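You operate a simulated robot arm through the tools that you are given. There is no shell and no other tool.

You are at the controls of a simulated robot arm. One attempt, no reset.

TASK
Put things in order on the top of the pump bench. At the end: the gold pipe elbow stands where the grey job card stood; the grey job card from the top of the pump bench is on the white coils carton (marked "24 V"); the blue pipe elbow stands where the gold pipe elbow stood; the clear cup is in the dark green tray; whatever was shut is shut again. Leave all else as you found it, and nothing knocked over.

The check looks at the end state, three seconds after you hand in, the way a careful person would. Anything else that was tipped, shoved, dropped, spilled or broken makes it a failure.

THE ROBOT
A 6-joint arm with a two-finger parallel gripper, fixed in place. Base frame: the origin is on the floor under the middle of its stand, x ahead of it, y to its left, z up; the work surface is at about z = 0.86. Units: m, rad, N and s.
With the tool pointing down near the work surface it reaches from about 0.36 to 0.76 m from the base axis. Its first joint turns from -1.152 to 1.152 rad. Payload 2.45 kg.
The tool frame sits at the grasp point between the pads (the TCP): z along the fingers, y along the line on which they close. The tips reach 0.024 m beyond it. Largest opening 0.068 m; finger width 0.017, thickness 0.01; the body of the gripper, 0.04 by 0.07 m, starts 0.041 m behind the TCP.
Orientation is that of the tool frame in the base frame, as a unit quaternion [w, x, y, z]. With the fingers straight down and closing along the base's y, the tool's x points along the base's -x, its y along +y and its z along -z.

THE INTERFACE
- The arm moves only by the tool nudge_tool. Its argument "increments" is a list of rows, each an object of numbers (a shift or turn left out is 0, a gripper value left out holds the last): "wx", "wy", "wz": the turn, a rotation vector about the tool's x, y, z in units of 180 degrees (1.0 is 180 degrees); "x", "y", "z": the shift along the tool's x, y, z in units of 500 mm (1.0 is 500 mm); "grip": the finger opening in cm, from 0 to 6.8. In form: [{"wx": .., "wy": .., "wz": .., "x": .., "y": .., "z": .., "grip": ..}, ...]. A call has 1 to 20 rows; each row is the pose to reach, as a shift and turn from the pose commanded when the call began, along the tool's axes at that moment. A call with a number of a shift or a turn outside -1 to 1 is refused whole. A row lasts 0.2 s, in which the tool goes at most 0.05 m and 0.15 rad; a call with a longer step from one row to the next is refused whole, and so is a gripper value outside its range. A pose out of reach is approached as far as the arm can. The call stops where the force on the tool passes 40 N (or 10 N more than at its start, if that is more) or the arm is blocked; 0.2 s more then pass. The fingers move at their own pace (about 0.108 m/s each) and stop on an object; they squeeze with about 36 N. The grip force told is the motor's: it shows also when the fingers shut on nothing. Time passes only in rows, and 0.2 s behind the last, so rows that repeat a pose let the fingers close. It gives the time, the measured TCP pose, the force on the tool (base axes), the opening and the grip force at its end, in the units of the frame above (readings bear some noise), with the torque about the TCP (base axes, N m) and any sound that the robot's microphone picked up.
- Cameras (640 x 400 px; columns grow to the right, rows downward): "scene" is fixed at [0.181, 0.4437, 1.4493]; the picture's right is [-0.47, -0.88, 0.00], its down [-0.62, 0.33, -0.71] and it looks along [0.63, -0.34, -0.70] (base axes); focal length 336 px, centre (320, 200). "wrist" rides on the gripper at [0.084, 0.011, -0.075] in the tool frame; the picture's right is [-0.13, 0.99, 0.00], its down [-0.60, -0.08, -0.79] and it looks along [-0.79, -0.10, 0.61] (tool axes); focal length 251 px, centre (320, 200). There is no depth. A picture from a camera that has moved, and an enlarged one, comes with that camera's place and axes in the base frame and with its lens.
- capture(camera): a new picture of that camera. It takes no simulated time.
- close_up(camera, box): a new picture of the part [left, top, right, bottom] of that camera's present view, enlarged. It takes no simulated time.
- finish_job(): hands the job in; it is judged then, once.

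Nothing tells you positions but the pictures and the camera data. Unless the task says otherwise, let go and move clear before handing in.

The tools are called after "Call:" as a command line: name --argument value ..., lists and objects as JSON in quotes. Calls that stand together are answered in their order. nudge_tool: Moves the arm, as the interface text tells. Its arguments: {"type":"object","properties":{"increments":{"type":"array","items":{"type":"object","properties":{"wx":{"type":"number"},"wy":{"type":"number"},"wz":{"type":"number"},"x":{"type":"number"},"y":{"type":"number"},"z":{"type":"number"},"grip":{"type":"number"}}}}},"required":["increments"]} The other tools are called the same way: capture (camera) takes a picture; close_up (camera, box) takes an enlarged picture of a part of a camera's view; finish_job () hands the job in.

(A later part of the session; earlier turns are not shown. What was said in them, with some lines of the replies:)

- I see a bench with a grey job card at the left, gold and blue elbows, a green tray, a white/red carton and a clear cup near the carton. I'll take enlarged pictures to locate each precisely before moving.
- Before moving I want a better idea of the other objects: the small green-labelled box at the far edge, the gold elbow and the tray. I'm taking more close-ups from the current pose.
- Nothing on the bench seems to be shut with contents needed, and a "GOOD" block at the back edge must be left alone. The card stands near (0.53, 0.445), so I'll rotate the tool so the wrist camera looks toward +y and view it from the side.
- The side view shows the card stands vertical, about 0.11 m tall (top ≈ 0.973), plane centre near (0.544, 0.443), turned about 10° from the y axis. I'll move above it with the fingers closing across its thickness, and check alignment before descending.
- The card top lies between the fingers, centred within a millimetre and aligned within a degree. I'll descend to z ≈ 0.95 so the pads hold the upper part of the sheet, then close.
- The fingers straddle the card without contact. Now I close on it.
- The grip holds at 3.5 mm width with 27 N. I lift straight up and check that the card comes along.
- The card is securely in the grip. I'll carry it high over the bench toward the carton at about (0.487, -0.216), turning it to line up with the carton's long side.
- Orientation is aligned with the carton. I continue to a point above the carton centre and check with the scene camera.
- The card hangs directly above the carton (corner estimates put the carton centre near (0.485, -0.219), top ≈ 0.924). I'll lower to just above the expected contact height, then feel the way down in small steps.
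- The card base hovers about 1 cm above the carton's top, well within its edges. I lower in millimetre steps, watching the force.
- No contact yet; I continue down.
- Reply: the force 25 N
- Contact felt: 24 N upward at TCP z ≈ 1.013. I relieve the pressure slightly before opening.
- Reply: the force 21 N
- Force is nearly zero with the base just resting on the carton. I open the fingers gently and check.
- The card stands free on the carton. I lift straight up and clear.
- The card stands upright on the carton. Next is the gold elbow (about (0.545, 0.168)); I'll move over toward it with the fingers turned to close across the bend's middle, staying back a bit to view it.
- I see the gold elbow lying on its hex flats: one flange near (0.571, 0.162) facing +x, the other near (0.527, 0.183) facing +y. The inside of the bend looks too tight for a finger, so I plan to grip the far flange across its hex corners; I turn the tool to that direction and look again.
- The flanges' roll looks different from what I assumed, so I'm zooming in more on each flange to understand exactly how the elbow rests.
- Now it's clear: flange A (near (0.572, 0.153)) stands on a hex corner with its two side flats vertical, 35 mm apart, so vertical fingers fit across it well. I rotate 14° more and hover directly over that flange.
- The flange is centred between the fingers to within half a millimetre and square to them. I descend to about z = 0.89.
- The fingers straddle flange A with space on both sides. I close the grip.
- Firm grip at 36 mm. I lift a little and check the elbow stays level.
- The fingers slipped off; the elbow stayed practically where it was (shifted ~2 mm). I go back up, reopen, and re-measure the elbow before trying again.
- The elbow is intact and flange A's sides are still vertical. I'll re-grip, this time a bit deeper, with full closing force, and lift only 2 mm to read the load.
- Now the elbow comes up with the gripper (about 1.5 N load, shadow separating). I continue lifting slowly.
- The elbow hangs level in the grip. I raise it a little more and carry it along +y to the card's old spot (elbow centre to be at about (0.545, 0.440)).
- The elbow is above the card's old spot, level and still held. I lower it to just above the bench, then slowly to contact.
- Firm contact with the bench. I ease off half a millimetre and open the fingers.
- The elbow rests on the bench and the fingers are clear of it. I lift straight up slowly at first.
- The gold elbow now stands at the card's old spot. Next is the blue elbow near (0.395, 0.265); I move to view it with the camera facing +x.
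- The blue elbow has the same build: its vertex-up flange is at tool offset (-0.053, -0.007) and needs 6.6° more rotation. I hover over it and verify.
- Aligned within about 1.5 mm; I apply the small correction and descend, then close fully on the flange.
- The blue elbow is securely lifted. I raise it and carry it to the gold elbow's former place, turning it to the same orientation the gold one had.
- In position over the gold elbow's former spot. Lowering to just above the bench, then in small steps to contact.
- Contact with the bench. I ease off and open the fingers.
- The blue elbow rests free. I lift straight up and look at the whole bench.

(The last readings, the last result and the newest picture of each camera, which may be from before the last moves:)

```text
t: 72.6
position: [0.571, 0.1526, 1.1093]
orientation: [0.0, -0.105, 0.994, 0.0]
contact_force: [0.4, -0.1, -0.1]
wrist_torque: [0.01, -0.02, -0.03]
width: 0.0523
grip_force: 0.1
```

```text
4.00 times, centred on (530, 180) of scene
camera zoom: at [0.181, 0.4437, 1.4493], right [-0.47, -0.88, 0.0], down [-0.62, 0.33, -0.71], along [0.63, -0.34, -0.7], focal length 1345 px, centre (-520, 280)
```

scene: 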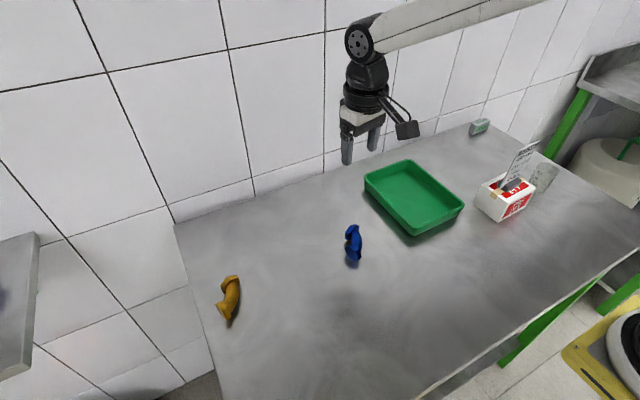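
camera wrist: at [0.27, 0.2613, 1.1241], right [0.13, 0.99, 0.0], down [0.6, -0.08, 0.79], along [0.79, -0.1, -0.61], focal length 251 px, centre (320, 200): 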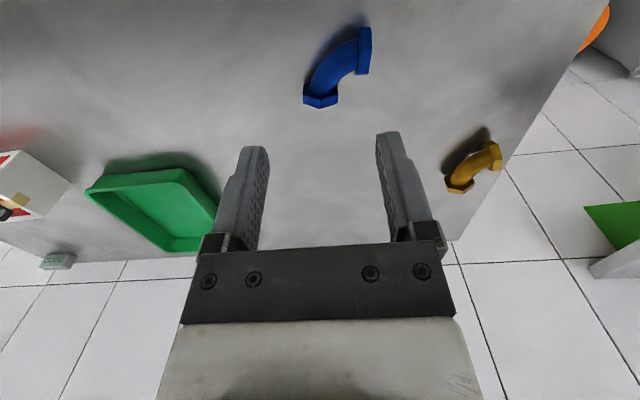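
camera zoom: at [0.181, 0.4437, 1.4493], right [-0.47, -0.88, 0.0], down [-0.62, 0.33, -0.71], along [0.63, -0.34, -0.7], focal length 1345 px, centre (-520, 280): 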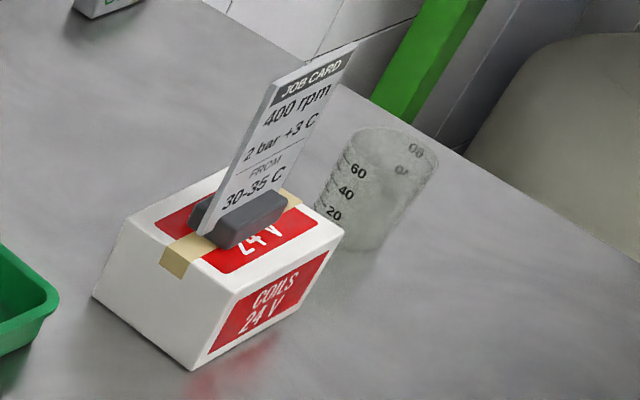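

Blue now stands exactly where gold stood. Now the clear cup near (0.48, -0.36) behind the carton; I travel high over the card and look at the cup with the wrist camera.

Call:
nudge_tool --increments '[{"x": 0.014, "y": -0.028, "z": -0.02, "wz": 0.002}, {"x": 0.042, "y": -0.085, "z": -0.04, "wz": 0.006}, {"x": 0.075, "y": -0.151, "z": -0.05, "wz": 0.011}, {"x": 0.113, "y": -0.227, "z": -0.05, "wz": 0.016}, {"x": 0.15, "y": -0.303, "z": -0.05, "wz": 0.021}, {"x": 0.188, "y": -0.378, "z": -0.05, "wz": 0.027}, {"x": 0.226, "y": -0.454, "z": -0.05, "wz": 0.032}, {"x": 0.263, "y": -0.53, "z": -0.05, "wz": 0.038}, {"x": 0.301, "y": -0.605, "z": -0.05, "wz": 0.043}, {"x": 0.339, "y": -0.681, "z": -0.05, "wz": 0.048}, {"x": 0.376, "y": -0.757, "z": -0.05, "wz": 0.054}, {"x": 0.409, "y": -0.823, "z": -0.05, "wz": 0.058}, {"x": 0.437, "y": -0.88, "z": -0.05, "wz": 0.062}, {"x": 0.461, "y": -0.927, "z": -0.05, "wz": 0.066}, {"x": 0.4702, "y": -0.946, "z": -0.05, "wz": 0.067}, {"x": 0.4702, "y": -0.946, "z": -0.05, "wz": 0.067, "grip": 6.8}]'

Call:
capture --camera "wrist"

Call:
capture --camera "scene"

```text
t: 76.0
position: [0.4411, -0.3611, 1.1318]
orientation: [0.0, 0.0, 1.0, 0.0]
contact_force: [1.1, 0.1, -0.7]
wrist_torque: [0.01, -0.03, -0.05]
width: 0.068
grip_force: 0.0
```

```text
taken
camera wrist: at [0.3561, -0.351, 1.2064], right [0.13, 0.99, 0.0], down [0.6, -0.08, 0.79], along [0.79, -0.1, -0.61], focal length 251 px, centre (320, 200)
```

wrist: 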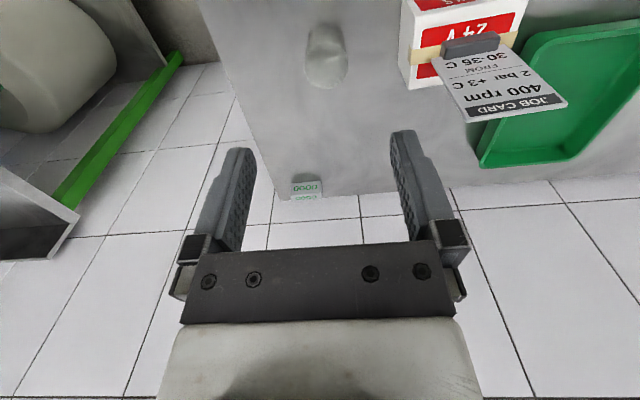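

```text
taken
```

scene: 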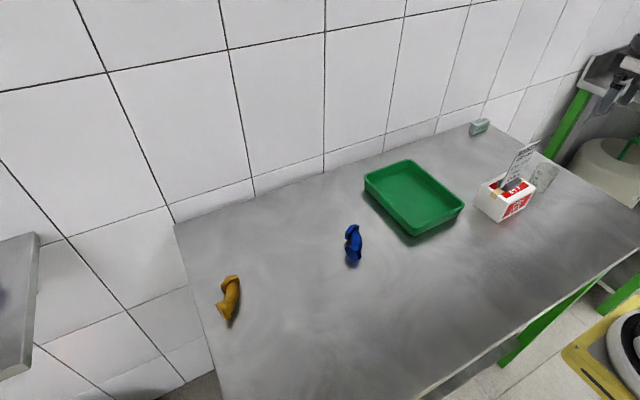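

Call:
close_up --camera "wrist" --box '[270, 10, 390, 100]'

Call:
close_up --camera "scene" --box '[510, 150, 574, 200]'

```text
4.44 times, centred on (330, 55) of wrist
camera zoom: at [0.3561, -0.351, 1.2064], right [0.13, 0.99, 0.0], down [0.6, -0.08, 0.79], along [0.79, -0.1, -0.61], focal length 1118 px, centre (276, 844)
```

zoom: 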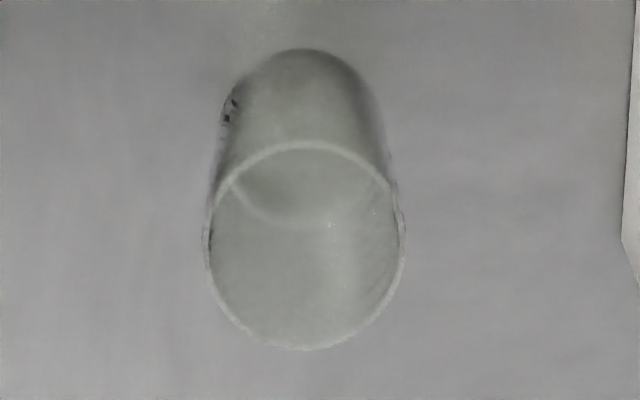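

```text
8.00 times, centred on (542, 175) of scene
camera zoom: at [0.181, 0.4437, 1.4493], right [-0.47, -0.88, 0.0], down [-0.62, 0.33, -0.71], along [0.63, -0.34, -0.7], focal length 2690 px, centre (-1456, 400)
```

zoom: 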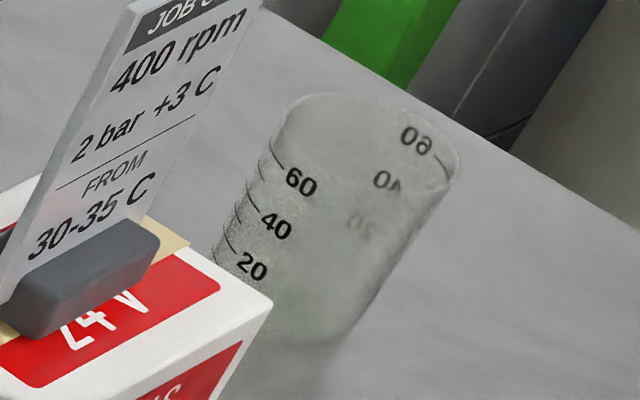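

The cup stands upright at about (0.4845, -0.359), rim diameter ≈ 48 mm, 67 mm tall, and it looks empty. I move over it with the fingers closing along y (camera on the robot side, away from the card) and check centring.

Call:
nudge_tool --increments '[{"x": -0.03, "y": 0.001}, {"x": -0.07, "y": 0.003}, {"x": -0.0868, "y": 0.0042}, {"x": -0.0868, "y": 0.0042, "z": 0.05}, {"x": -0.0868, "y": 0.0042, "z": 0.12}, {"x": -0.0868, "y": 0.0042, "z": 0.18}, {"x": -0.0868, "y": 0.0042, "z": 0.21}, {"x": -0.0868, "y": 0.0042, "z": 0.22}, {"x": -0.0868, "y": 0.0042, "z": 0.22}]'

Call:
close_up --camera "wrist" --box '[220, 0, 420, 125]'

Call:
capture --camera "wrist"

Call:
close_up --camera "scene" --box '[470, 110, 614, 210]'

```text
t: 78.0
position: [0.4845, -0.3593, 1.0208]
orientation: [0.0, 0.0, 1.0, 0.0]
contact_force: [0.3, 0.3, -0.3]
wrist_torque: [0.01, 0.03, 0.0]
width: 0.0682
grip_force: 0.2
```

```text
3.20 times, centred on (320, 62) of wrist
camera zoom: at [0.4005, -0.3484, 1.0954], right [0.13, 0.99, 0.0], down [0.6, -0.08, 0.79], along [0.79, -0.1, -0.61], focal length 805 px, centre (320, 640)
```

zoom: 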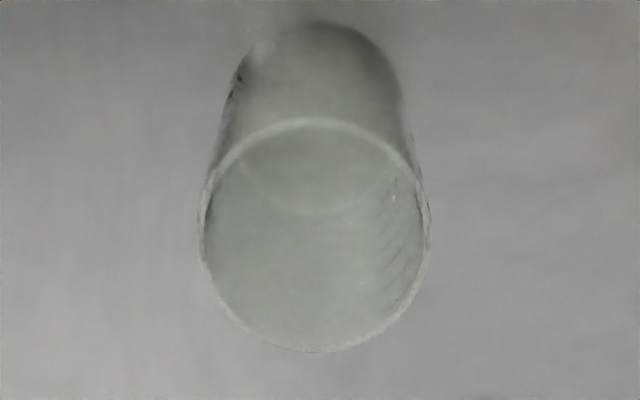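

```text
taken
camera wrist: at [0.4005, -0.3484, 1.0954], right [0.13, 0.99, 0.0], down [0.6, -0.08, 0.79], along [0.79, -0.1, -0.61], focal length 251 px, centre (320, 200)
```

wrist: 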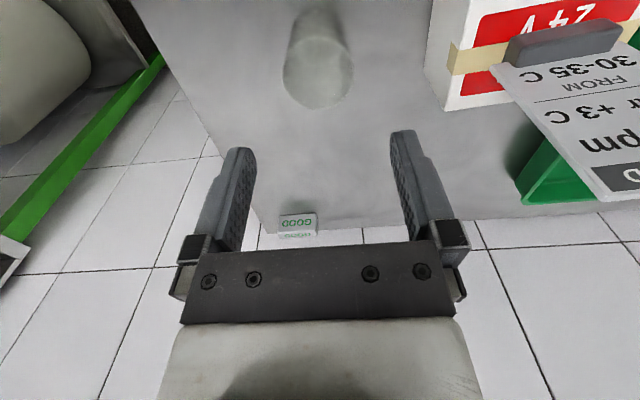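

```text
4.00 times, centred on (542, 160) of scene
camera zoom: at [0.181, 0.4437, 1.4493], right [-0.47, -0.88, 0.0], down [-0.62, 0.33, -0.71], along [0.63, -0.34, -0.7], focal length 1345 px, centre (-568, 360)
```

zoom: 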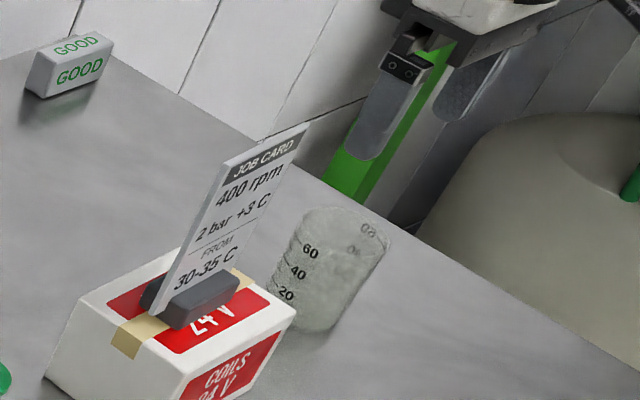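

The cup is centred between the fingers. I descend around it to z ≈ 0.915.

Call:
nudge_tool --increments '[{"z": 0.04}, {"z": 0.09}, {"z": 0.14}, {"z": 0.18}, {"z": 0.2}, {"z": 0.21}, {"z": 0.21}]'

Call:
capture --camera "wrist"

Call:
close_up --camera "scene" --box '[490, 120, 602, 200]'

```text
t: 79.6
position: [0.4847, -0.3575, 0.9154]
orientation: [0.0, 0.001, 1.0, 0.0]
contact_force: [-0.6, -0.4, -0.6]
wrist_torque: [0.02, 0.03, 0.02]
width: 0.068
grip_force: 0.1
```

```text
taken
camera wrist: at [0.4002, -0.3473, 0.9907], right [0.13, 0.99, 0.0], down [0.6, -0.08, 0.79], along [0.79, -0.1, -0.61], focal length 251 px, centre (320, 200)
```

wrist: 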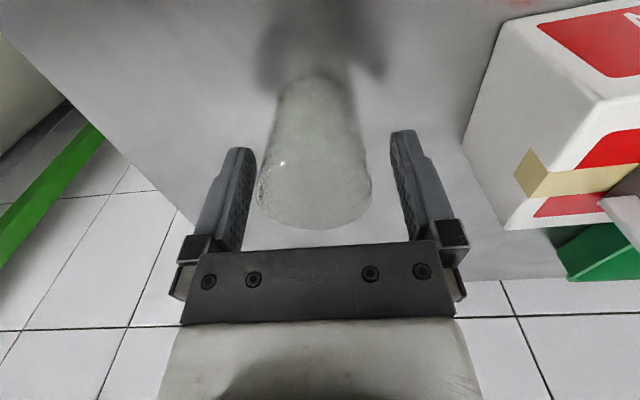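

```text
5.00 times, centred on (546, 160) of scene
camera zoom: at [0.181, 0.4437, 1.4493], right [-0.47, -0.88, 0.0], down [-0.62, 0.33, -0.71], along [0.63, -0.34, -0.7], focal length 1681 px, centre (-810, 400)
```

zoom: 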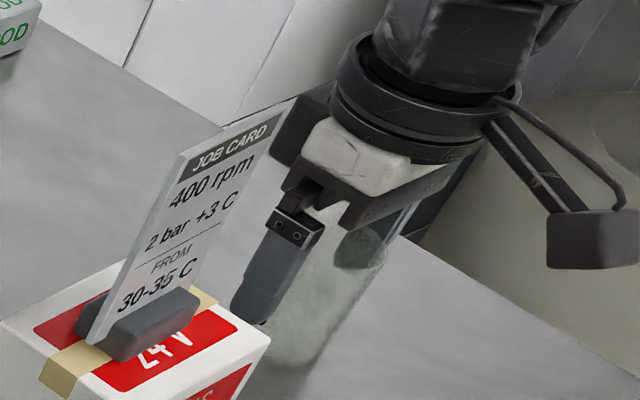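

The fingers surround the cup without touching. I close gently in small steps, watching the grip force.

Call:
nudge_tool --increments '[{"grip": 6.0}, {"grip": 5.4}, {"grip": 5.1}, {"grip": 4.9}, {"grip": 4.8}, {"grip": 4.8}]'

Call:
capture --camera "wrist"

```text
t: 81.0
position: [0.4834, -0.3587, 0.9167]
orientation: [0.0, 0.0, 1.0, 0.0]
contact_force: [-0.4, 0.3, 1.4]
wrist_torque: [0.01, 0.02, -0.05]
width: 0.0484
grip_force: 0.5
```

```text
taken
camera wrist: at [0.4001, -0.3474, 0.991], right [0.13, 0.99, 0.0], down [0.6, -0.08, 0.79], along [0.79, -0.1, -0.61], focal length 251 px, centre (320, 200)
```

wrist: 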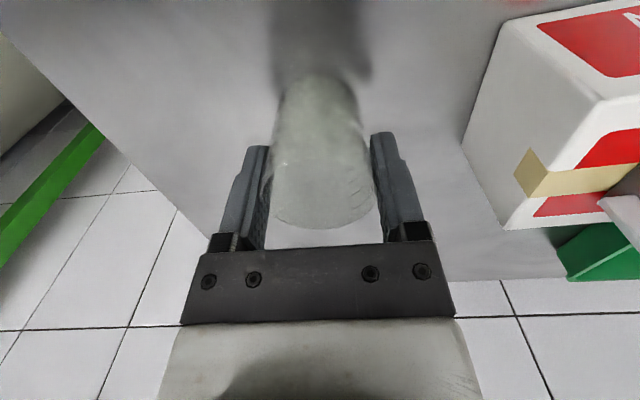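

Call:
nudge_tool --increments '[{"grip": 4.75}, {"grip": 4.7}, {"grip": 4.7}]'

Call:
nudge_tool --increments '[{"grip": 4.65}, {"grip": 4.6}, {"grip": 4.6}]'

```text
t: 81.8
position: [0.4854, -0.3575, 0.9145]
orientation: [-0.001, 0.0, 1.0, -0.001]
contact_force: [0.6, 0.3, 0.1]
wrist_torque: [0.02, -0.02, 0.01]
width: 0.0473
grip_force: 0.5
```

```text
t: 82.6
position: [0.4847, -0.3574, 0.9167]
orientation: [0.0, 0.0, 1.0, 0.0]
contact_force: [0.0, -0.6, 0.4]
wrist_torque: [0.03, 0.02, -0.01]
width: 0.0461
grip_force: 0.1
```

Call:
nudge_tool --increments '[{"grip": 4.55}, {"grip": 4.5}, {"grip": 4.5}]'

Call:
nudge_tool --increments '[{"grip": 4.45}, {"grip": 4.4}, {"grip": 4.4}]'

Call:
capture --camera "wrist"

```text
t: 83.4
position: [0.4841, -0.3573, 0.9163]
orientation: [0.001, 0.0, 1.0, 0.0]
contact_force: [-0.1, -0.3, 0.2]
wrist_torque: [-0.02, -0.01, -0.01]
width: 0.0457
grip_force: 0.6
```

```text
t: 84.2
position: [0.4841, -0.3577, 0.9173]
orientation: [0.0, 0.0, 1.0, 0.001]
contact_force: [0.5, 0.1, -0.3]
wrist_torque: [0.05, 0.0, -0.02]
width: 0.0448
grip_force: 35.9
```

```text
taken
camera wrist: at [0.4001, -0.3474, 0.991], right [0.13, 0.99, 0.0], down [0.6, -0.08, 0.79], along [0.79, -0.1, -0.61], focal length 251 px, centre (320, 200)
```

wrist: 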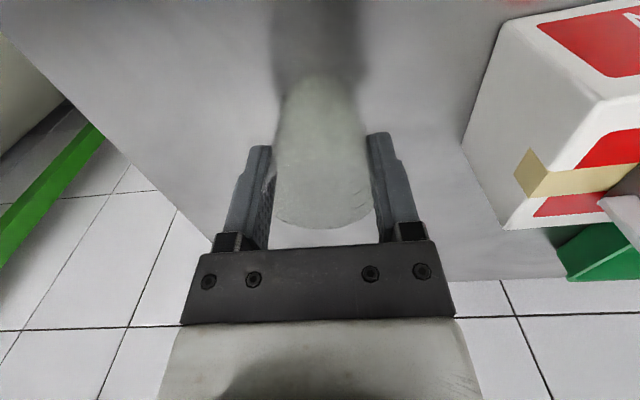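

Grip established at 44.8 mm. I lift slowly and check that the cup rises upright.

Call:
nudge_tool --increments '[{"z": -0.004}, {"z": -0.01}, {"z": -0.018}, {"z": -0.026}, {"z": -0.026}]'

Call:
capture --camera "wrist"

Call:
close_up --camera "scene" --box '[490, 120, 602, 200]'

```text
t: 85.4
position: [0.4839, -0.3567, 0.9292]
orientation: [0.0, 0.0, 1.0, 0.0]
contact_force: [0.9, 0.5, -1.3]
wrist_torque: [0.0, -0.02, -0.01]
width: 0.0452
grip_force: 36.3
```

```text
taken
camera wrist: at [0.4002, -0.3469, 1.0041], right [0.13, 0.99, 0.0], down [0.6, -0.08, 0.79], along [0.79, -0.1, -0.61], focal length 251 px, centre (320, 200)
```

wrist: 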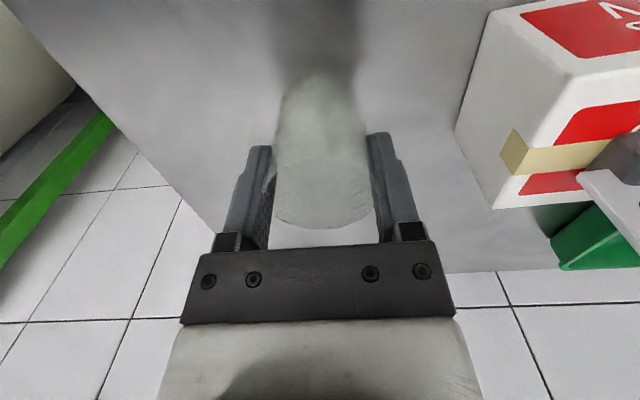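

```text
5.00 times, centred on (546, 160) of scene
camera zoom: at [0.181, 0.4437, 1.4493], right [-0.47, -0.88, 0.0], down [-0.62, 0.33, -0.71], along [0.63, -0.34, -0.7], focal length 1681 px, centre (-810, 400)
```

zoom: 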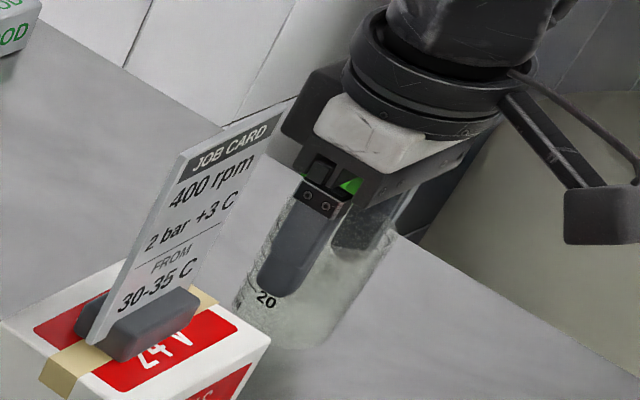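

The cup rises upright with the gripper. I lift it slowly well above the height of the card.

Call:
nudge_tool --increments '[{"z": -0.01}, {"z": -0.03}, {"z": -0.06}, {"z": -0.1}, {"z": -0.14}, {"z": -0.18}, {"z": -0.22}, {"z": -0.26}, {"z": -0.3}, {"z": -0.34}, {"z": -0.38}, {"z": -0.41}, {"z": -0.435}, {"z": -0.45}, {"z": -0.46}, {"z": -0.46}]'

Call:
capture --camera "wrist"

Call:
capture --camera "scene"

```text
t: 88.8
position: [0.4836, -0.358, 1.1604]
orientation: [0.0, 0.001, 1.0, 0.001]
contact_force: [0.0, -0.6, -1.1]
wrist_torque: [0.0, 0.02, 0.01]
width: 0.0449
grip_force: 35.8
```

```text
taken
camera wrist: at [0.3997, -0.348, 1.2348], right [0.13, 0.99, 0.0], down [0.6, -0.08, 0.79], along [0.79, -0.1, -0.61], focal length 251 px, centre (320, 200)
```

wrist: 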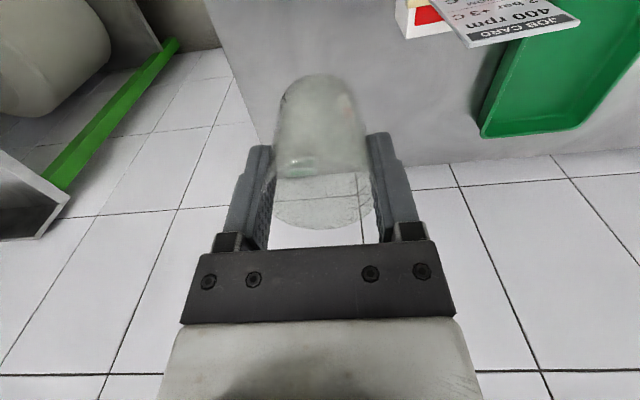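

```text
taken
```

scene: 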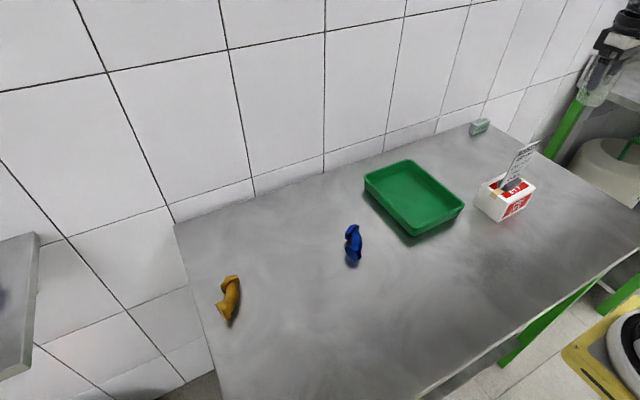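

Cup held upright and high. I carry it around behind the carton and over to the tray centre at about (0.604, -0.03).

Call:
nudge_tool --increments '[{"x": -0.015, "y": 0.01}, {"x": -0.045, "y": 0.03}, {"x": -0.09, "y": 0.06}, {"x": -0.135, "y": 0.09}, {"x": -0.175, "y": 0.13}, {"x": -0.195, "y": 0.18}, {"x": -0.205, "y": 0.24}, {"x": -0.212, "y": 0.3}, {"x": -0.218, "y": 0.36}, {"x": -0.224, "y": 0.42}, {"x": -0.229, "y": 0.48}, {"x": -0.233, "y": 0.54}, {"x": -0.237, "y": 0.59}, {"x": -0.239, "y": 0.625}, {"x": -0.24, "y": 0.645}, {"x": -0.24, "y": 0.656}, {"x": -0.24, "y": 0.656}]'

Call:
capture --camera "wrist"

Call:
capture --camera "scene"

```text
t: 92.4
position: [0.6045, -0.0303, 1.1597]
orientation: [0.0, 0.0, 1.0, 0.001]
contact_force: [-0.3, -0.6, -0.4]
wrist_torque: [0.01, 0.03, 0.02]
width: 0.0449
grip_force: 36.2
```

```text
taken
camera wrist: at [0.5193, -0.0196, 1.2334], right [0.13, 0.99, 0.0], down [0.6, -0.08, 0.79], along [0.79, -0.1, -0.61], focal length 251 px, centre (320, 200)
```

wrist: 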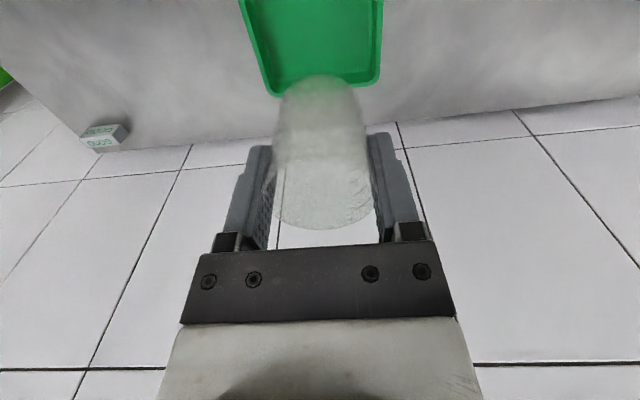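

```text
taken
```

scene: 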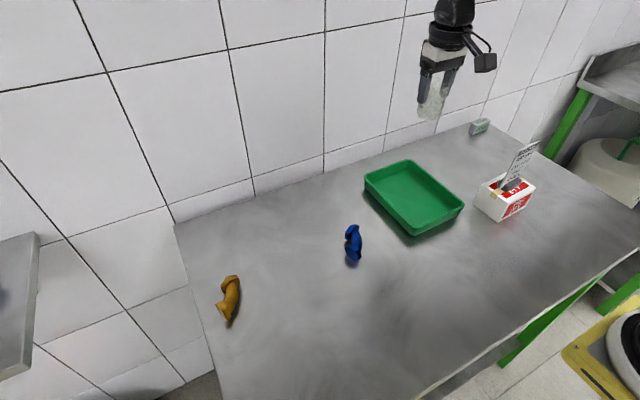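

Measured tray corners give its centre at about (0.605, -0.038). I shift slightly and lower the cup into the tray, stopping a couple of centimetres above the floor to check.

Call:
nudge_tool --increments '[{"y": -0.008, "z": 0.02}, {"y": -0.014, "z": 0.06}, {"y": -0.014, "z": 0.11}, {"y": -0.014, "z": 0.16}, {"y": -0.014, "z": 0.21}, {"y": -0.014, "z": 0.26}, {"y": -0.014, "z": 0.31}, {"y": -0.014, "z": 0.35}, {"y": -0.014, "z": 0.38}, {"y": -0.014, "z": 0.4}, {"y": -0.014, "z": 0.415}, {"y": -0.014, "z": 0.42}, {"y": -0.014, "z": 0.42}]'

Call:
capture --camera "wrist"

Call:
close_up --camera "scene" --box '[340, 130, 500, 250]'

```text
t: 95.2
position: [0.6033, -0.037, 0.9497]
orientation: [0.0, -0.001, 1.0, 0.0]
contact_force: [0.1, 0.2, -0.7]
wrist_torque: [-0.02, -0.01, 0.02]
width: 0.0449
grip_force: 35.7
```

```text
taken
camera wrist: at [0.5196, -0.0265, 1.024], right [0.13, 0.99, 0.0], down [0.6, -0.08, 0.79], along [0.79, -0.1, -0.61], focal length 251 px, centre (320, 200)
```

wrist: 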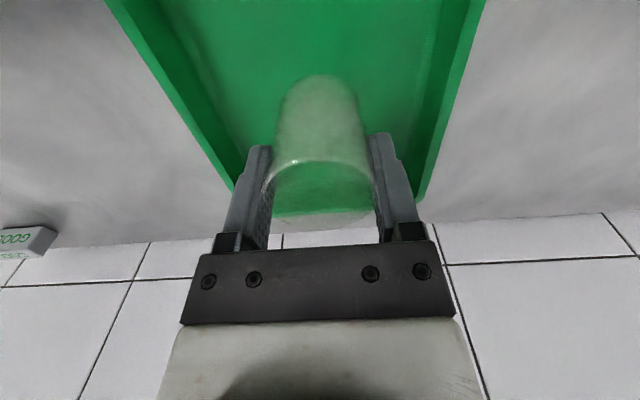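

```text
3.33 times, centred on (420, 190) of scene
camera zoom: at [0.181, 0.4437, 1.4493], right [-0.47, -0.88, 0.0], down [-0.62, 0.33, -0.71], along [0.63, -0.34, -0.7], focal length 1121 px, centre (-13, 233)
```

zoom: 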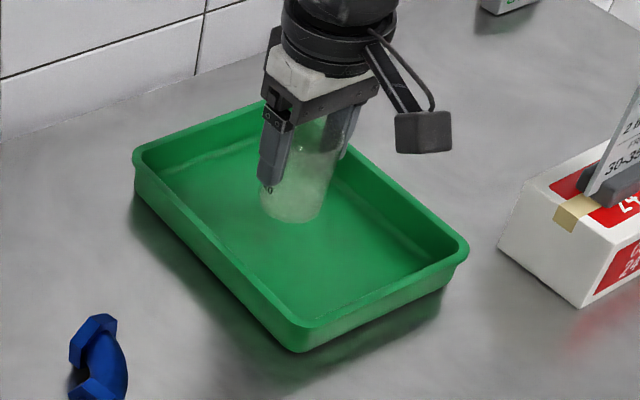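

The cup is centred over the tray floor, a few centimetres up. I lower slowly, feeling for contact.

Call:
nudge_tool --increments '[{"z": 0.008}, {"z": 0.018}, {"z": 0.028}, {"z": 0.036}, {"z": 0.042}, {"z": 0.046}, {"z": 0.046}]'

Call:
nudge_tool --increments '[{"z": 0.002}, {"z": 0.004}, {"z": 0.006}, {"z": 0.006}]'

```text
t: 96.8
position: [0.6035, -0.037, 0.9267]
orientation: [0.001, 0.0, 1.0, 0.0]
contact_force: [-0.4, -0.4, -0.7]
wrist_torque: [0.0, 0.0, 0.0]
width: 0.0447
grip_force: 35.9
```

```text
t: 97.8
position: [0.6036, -0.0362, 0.9229]
orientation: [-0.001, 0.0, 1.0, 0.0]
contact_force: [0.2, -0.8, -0.9]
wrist_torque: [0.02, 0.0, 0.02]
width: 0.045
grip_force: 35.7
```

Call:
nudge_tool --increments '[{"z": 0.002}, {"z": 0.003}, {"z": 0.003}]'

Call:
nudge_tool --increments '[{"z": 0.001}, {"z": 0.002}, {"z": 0.002}]'

```text
t: 98.6
position: [0.6046, -0.0367, 0.9221]
orientation: [0.0, 0.0, 1.0, 0.0]
contact_force: [-1.0, 0.4, -0.2]
wrist_torque: [-0.03, -0.01, 0.0]
width: 0.0451
grip_force: 35.7
```

```text
t: 99.4
position: [0.6054, -0.0372, 0.9213]
orientation: [0.0, 0.0, 1.0, 0.0]
contact_force: [0.5, -0.8, -0.3]
wrist_torque: [-0.03, 0.0, 0.02]
width: 0.045
grip_force: 35.8
```

Call:
nudge_tool --increments '[{"z": 0.001}, {"z": 0.002}, {"z": 0.002}]'

Call:
close_up --camera "scene" --box '[380, 150, 450, 200]'

```text
t: 100.2
position: [0.6049, -0.0366, 0.9205]
orientation: [0.001, 0.0, 1.0, 0.0]
contact_force: [0.5, -0.2, -1.0]
wrist_torque: [0.02, 0.0, 0.0]
width: 0.0448
grip_force: 35.9
```

```text
8.00 times, centred on (415, 175) of scene
camera zoom: at [0.181, 0.4437, 1.4493], right [-0.47, -0.88, 0.0], down [-0.62, 0.33, -0.71], along [0.63, -0.34, -0.7], focal length 2690 px, centre (-440, 400)
```

zoom: 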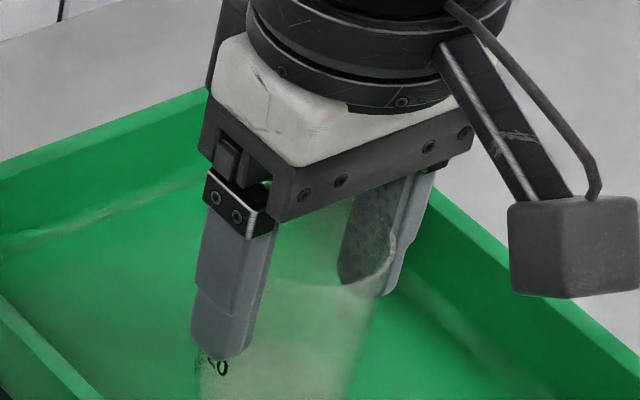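

Call:
nudge_tool --increments '[{"z": 0.001}, {"z": 0.002}, {"z": 0.002}]'

Call:
close_up --camera "scene" --box '[380, 165, 450, 215]'

```text
t: 101.0
position: [0.6035, -0.0368, 0.9204]
orientation: [0.0, 0.0, 1.0, 0.0]
contact_force: [-5.9, 1.2, 18.0]
wrist_torque: [0.04, 0.37, 0.0]
width: 0.045
grip_force: 36.0
```

```text
8.00 times, centred on (415, 190) of scene
camera zoom: at [0.1805, 0.4437, 1.4493], right [-0.47, -0.88, 0.0], down [-0.62, 0.33, -0.71], along [0.63, -0.34, -0.7], focal length 2690 px, centre (-440, 280)
```

zoom: 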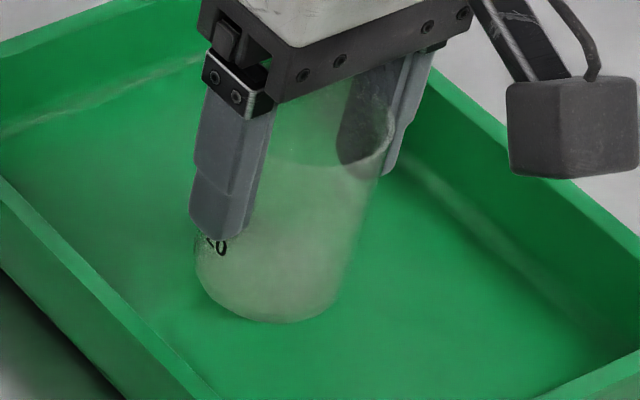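

The cup has touched the tray floor (18 N). I ease off half a millimetre before opening.

Call:
nudge_tool --increments '[{"z": -0.001}, {"z": -0.0015}, {"z": -0.0015}]'

```text
t: 101.8
position: [0.6049, -0.0367, 0.92]
orientation: [0.002, 0.0, 1.0, -0.001]
contact_force: [-1.9, 0.0, 11.7]
wrist_torque: [0.02, 0.11, 0.0]
width: 0.0451
grip_force: 35.8
```

Call:
nudge_tool --increments '[{"z": -0.0005}, {"z": -0.001}, {"z": -0.001}]'

```text
t: 102.6
position: [0.6049, -0.0375, 0.9209]
orientation: [0.0, 0.0, 1.0, 0.0]
contact_force: [-2.7, 0.1, 9.1]
wrist_torque: [-0.02, 0.02, 0.01]
width: 0.0449
grip_force: 35.9
```

Call:
nudge_tool --increments '[{"z": -0.001}, {"z": -0.001}]'

```text
t: 103.2
position: [0.6048, -0.0361, 0.9203]
orientation: [0.001, 0.0, 1.0, -0.001]
contact_force: [0.2, 0.1, 0.2]
wrist_torque: [0.0, -0.01, 0.01]
width: 0.045
grip_force: 36.4
```

Force is now near zero with the cup resting on the floor of the tray. I open the fingers gently.

Call:
nudge_tool --increments '[{"grip": 4.7}, {"grip": 5.0}, {"grip": 5.5}, {"grip": 6.2}, {"grip": 6.8}, {"grip": 6.8}]'

Call:
capture --camera "wrist"

Call:
close_up --camera "scene" --box '[370, 140, 466, 215]'

```text
t: 104.6
position: [0.6052, -0.0362, 0.9206]
orientation: [0.0, 0.0, 1.0, 0.0]
contact_force: [0.1, -0.2, 0.0]
wrist_torque: [-0.02, 0.04, 0.0]
width: 0.068
grip_force: 0.1
```

```text
taken
camera wrist: at [0.5211, -0.0259, 0.9954], right [0.13, 0.99, 0.0], down [0.6, -0.08, 0.79], along [0.79, -0.1, -0.61], focal length 251 px, centre (320, 200)
```

wrist: 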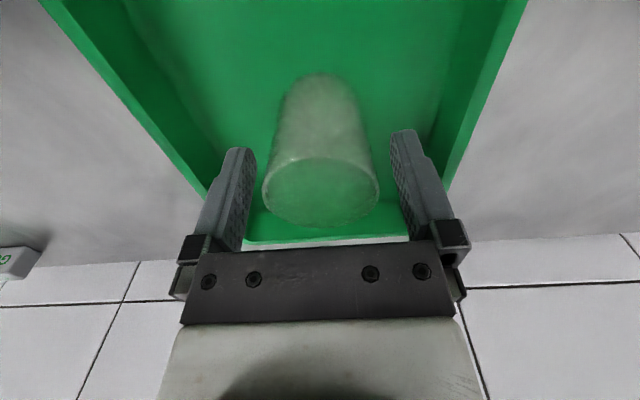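

```text
5.33 times, centred on (418, 178) of scene
camera zoom: at [0.181, 0.4437, 1.4493], right [-0.47, -0.88, 0.0], down [-0.62, 0.33, -0.71], along [0.63, -0.34, -0.7], focal length 1794 px, centre (-203, 320)
```

zoom: 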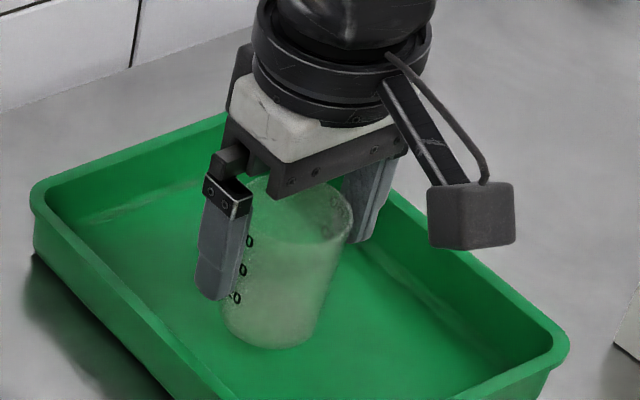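

The cup stands free and upright in the tray. I lift straight up and away, then do a final inspection of everything.

Call:
nudge_tool --increments '[{"z": -0.01}, {"z": -0.03}, {"z": -0.07}, {"z": -0.13}, {"z": -0.2}, {"z": -0.27}, {"z": -0.34}, {"z": -0.41}, {"z": -0.46}, {"z": -0.48}, {"z": -0.48, "x": 0.05}, {"z": -0.48, "x": 0.12}, {"z": -0.48, "x": 0.19}, {"z": -0.48, "x": 0.23}, {"z": -0.48, "x": 0.24}]'

Call:
capture --camera "scene"

Call:
capture --camera "wrist"

Call:
close_up --camera "scene" --box '[340, 130, 580, 250]'

Call:
close_up --camera "scene" --box '[170, 220, 400, 330]'

```text
t: 107.8
position: [0.4829, -0.0365, 1.1604]
orientation: [0.0, 0.0, 1.0, 0.0]
contact_force: [-1.0, 0.0, 0.2]
wrist_torque: [0.0, 0.0, -0.01]
width: 0.0679
grip_force: 0.0
```

```text
taken
```

scene: 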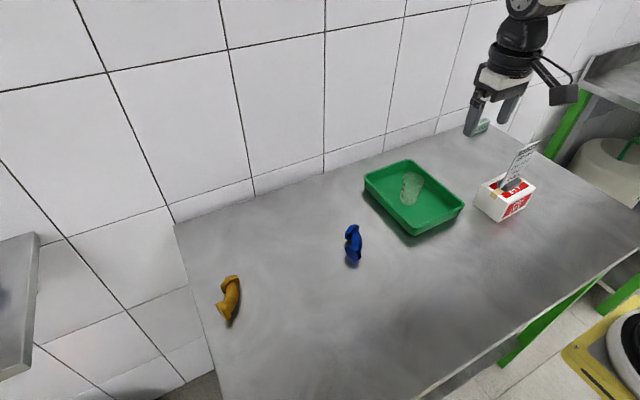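

```text
taken
camera wrist: at [0.3982, -0.027, 1.2341], right [0.13, 0.99, 0.0], down [0.6, -0.08, 0.79], along [0.79, -0.1, -0.61], focal length 251 px, centre (320, 200)
```

wrist: 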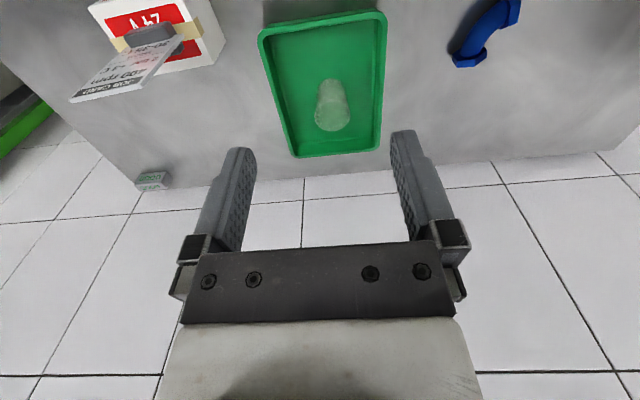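

```text
2.67 times, centred on (460, 190) of scene
camera zoom: at [0.181, 0.4437, 1.4493], right [-0.47, -0.88, 0.0], down [-0.62, 0.33, -0.71], along [0.63, -0.34, -0.7], focal length 897 px, centre (-53, 227)
```

zoom: 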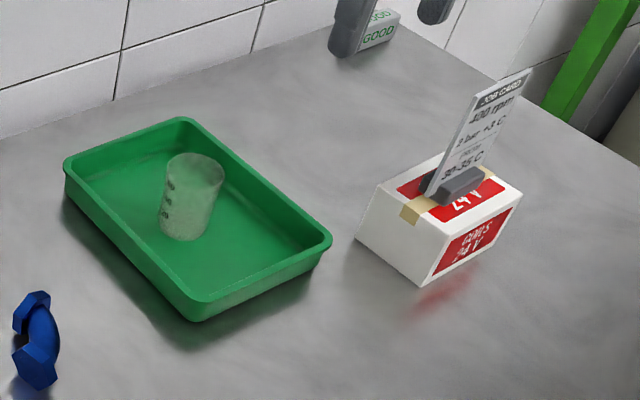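

```text
2.78 times, centred on (285, 275) of scene
camera zoom: at [0.181, 0.4437, 1.4493], right [-0.47, -0.88, 0.0], down [-0.62, 0.33, -0.71], along [0.63, -0.34, -0.7], focal length 936 px, centre (417, -9)
```

zoom: 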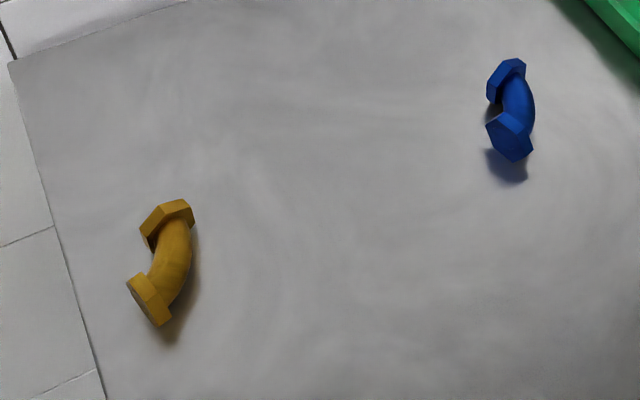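

Everything is in place: the gold elbow is at the card's old spot and blue is at gold's. The job card stands on the carton and the cup is upright in the tray. The carton, tray and "GOOD" block have not moved, nothing was opened, and the gripper is empty and clear, so I hand the job in.

Call:
finish_job

```text
The job is handed in.
```

The bench is arranged as you asked, and I've handed the job in. I haven't seen the check result, so this is from my last pictures:

- **Grey job card:** it stands upright on the white "24 V" coils carton.
- **Gold pipe elbow:** it rests where the job card stood.
- **Blue pipe elbow:** it rests where the gold elbow stood, turned the same way, to within a few millimetres.
- **Clear cup:** it stands upright near the middle of the green tray.
- **Everything else:** the carton and tray are where they were, and I didn't touch the "GOOD" block. Nothing was knocked over. Nothing was opened, so nothing needed shutting.

My first grip on the gold elbow slipped. That shifted it about 2 mm, and the second grip held.
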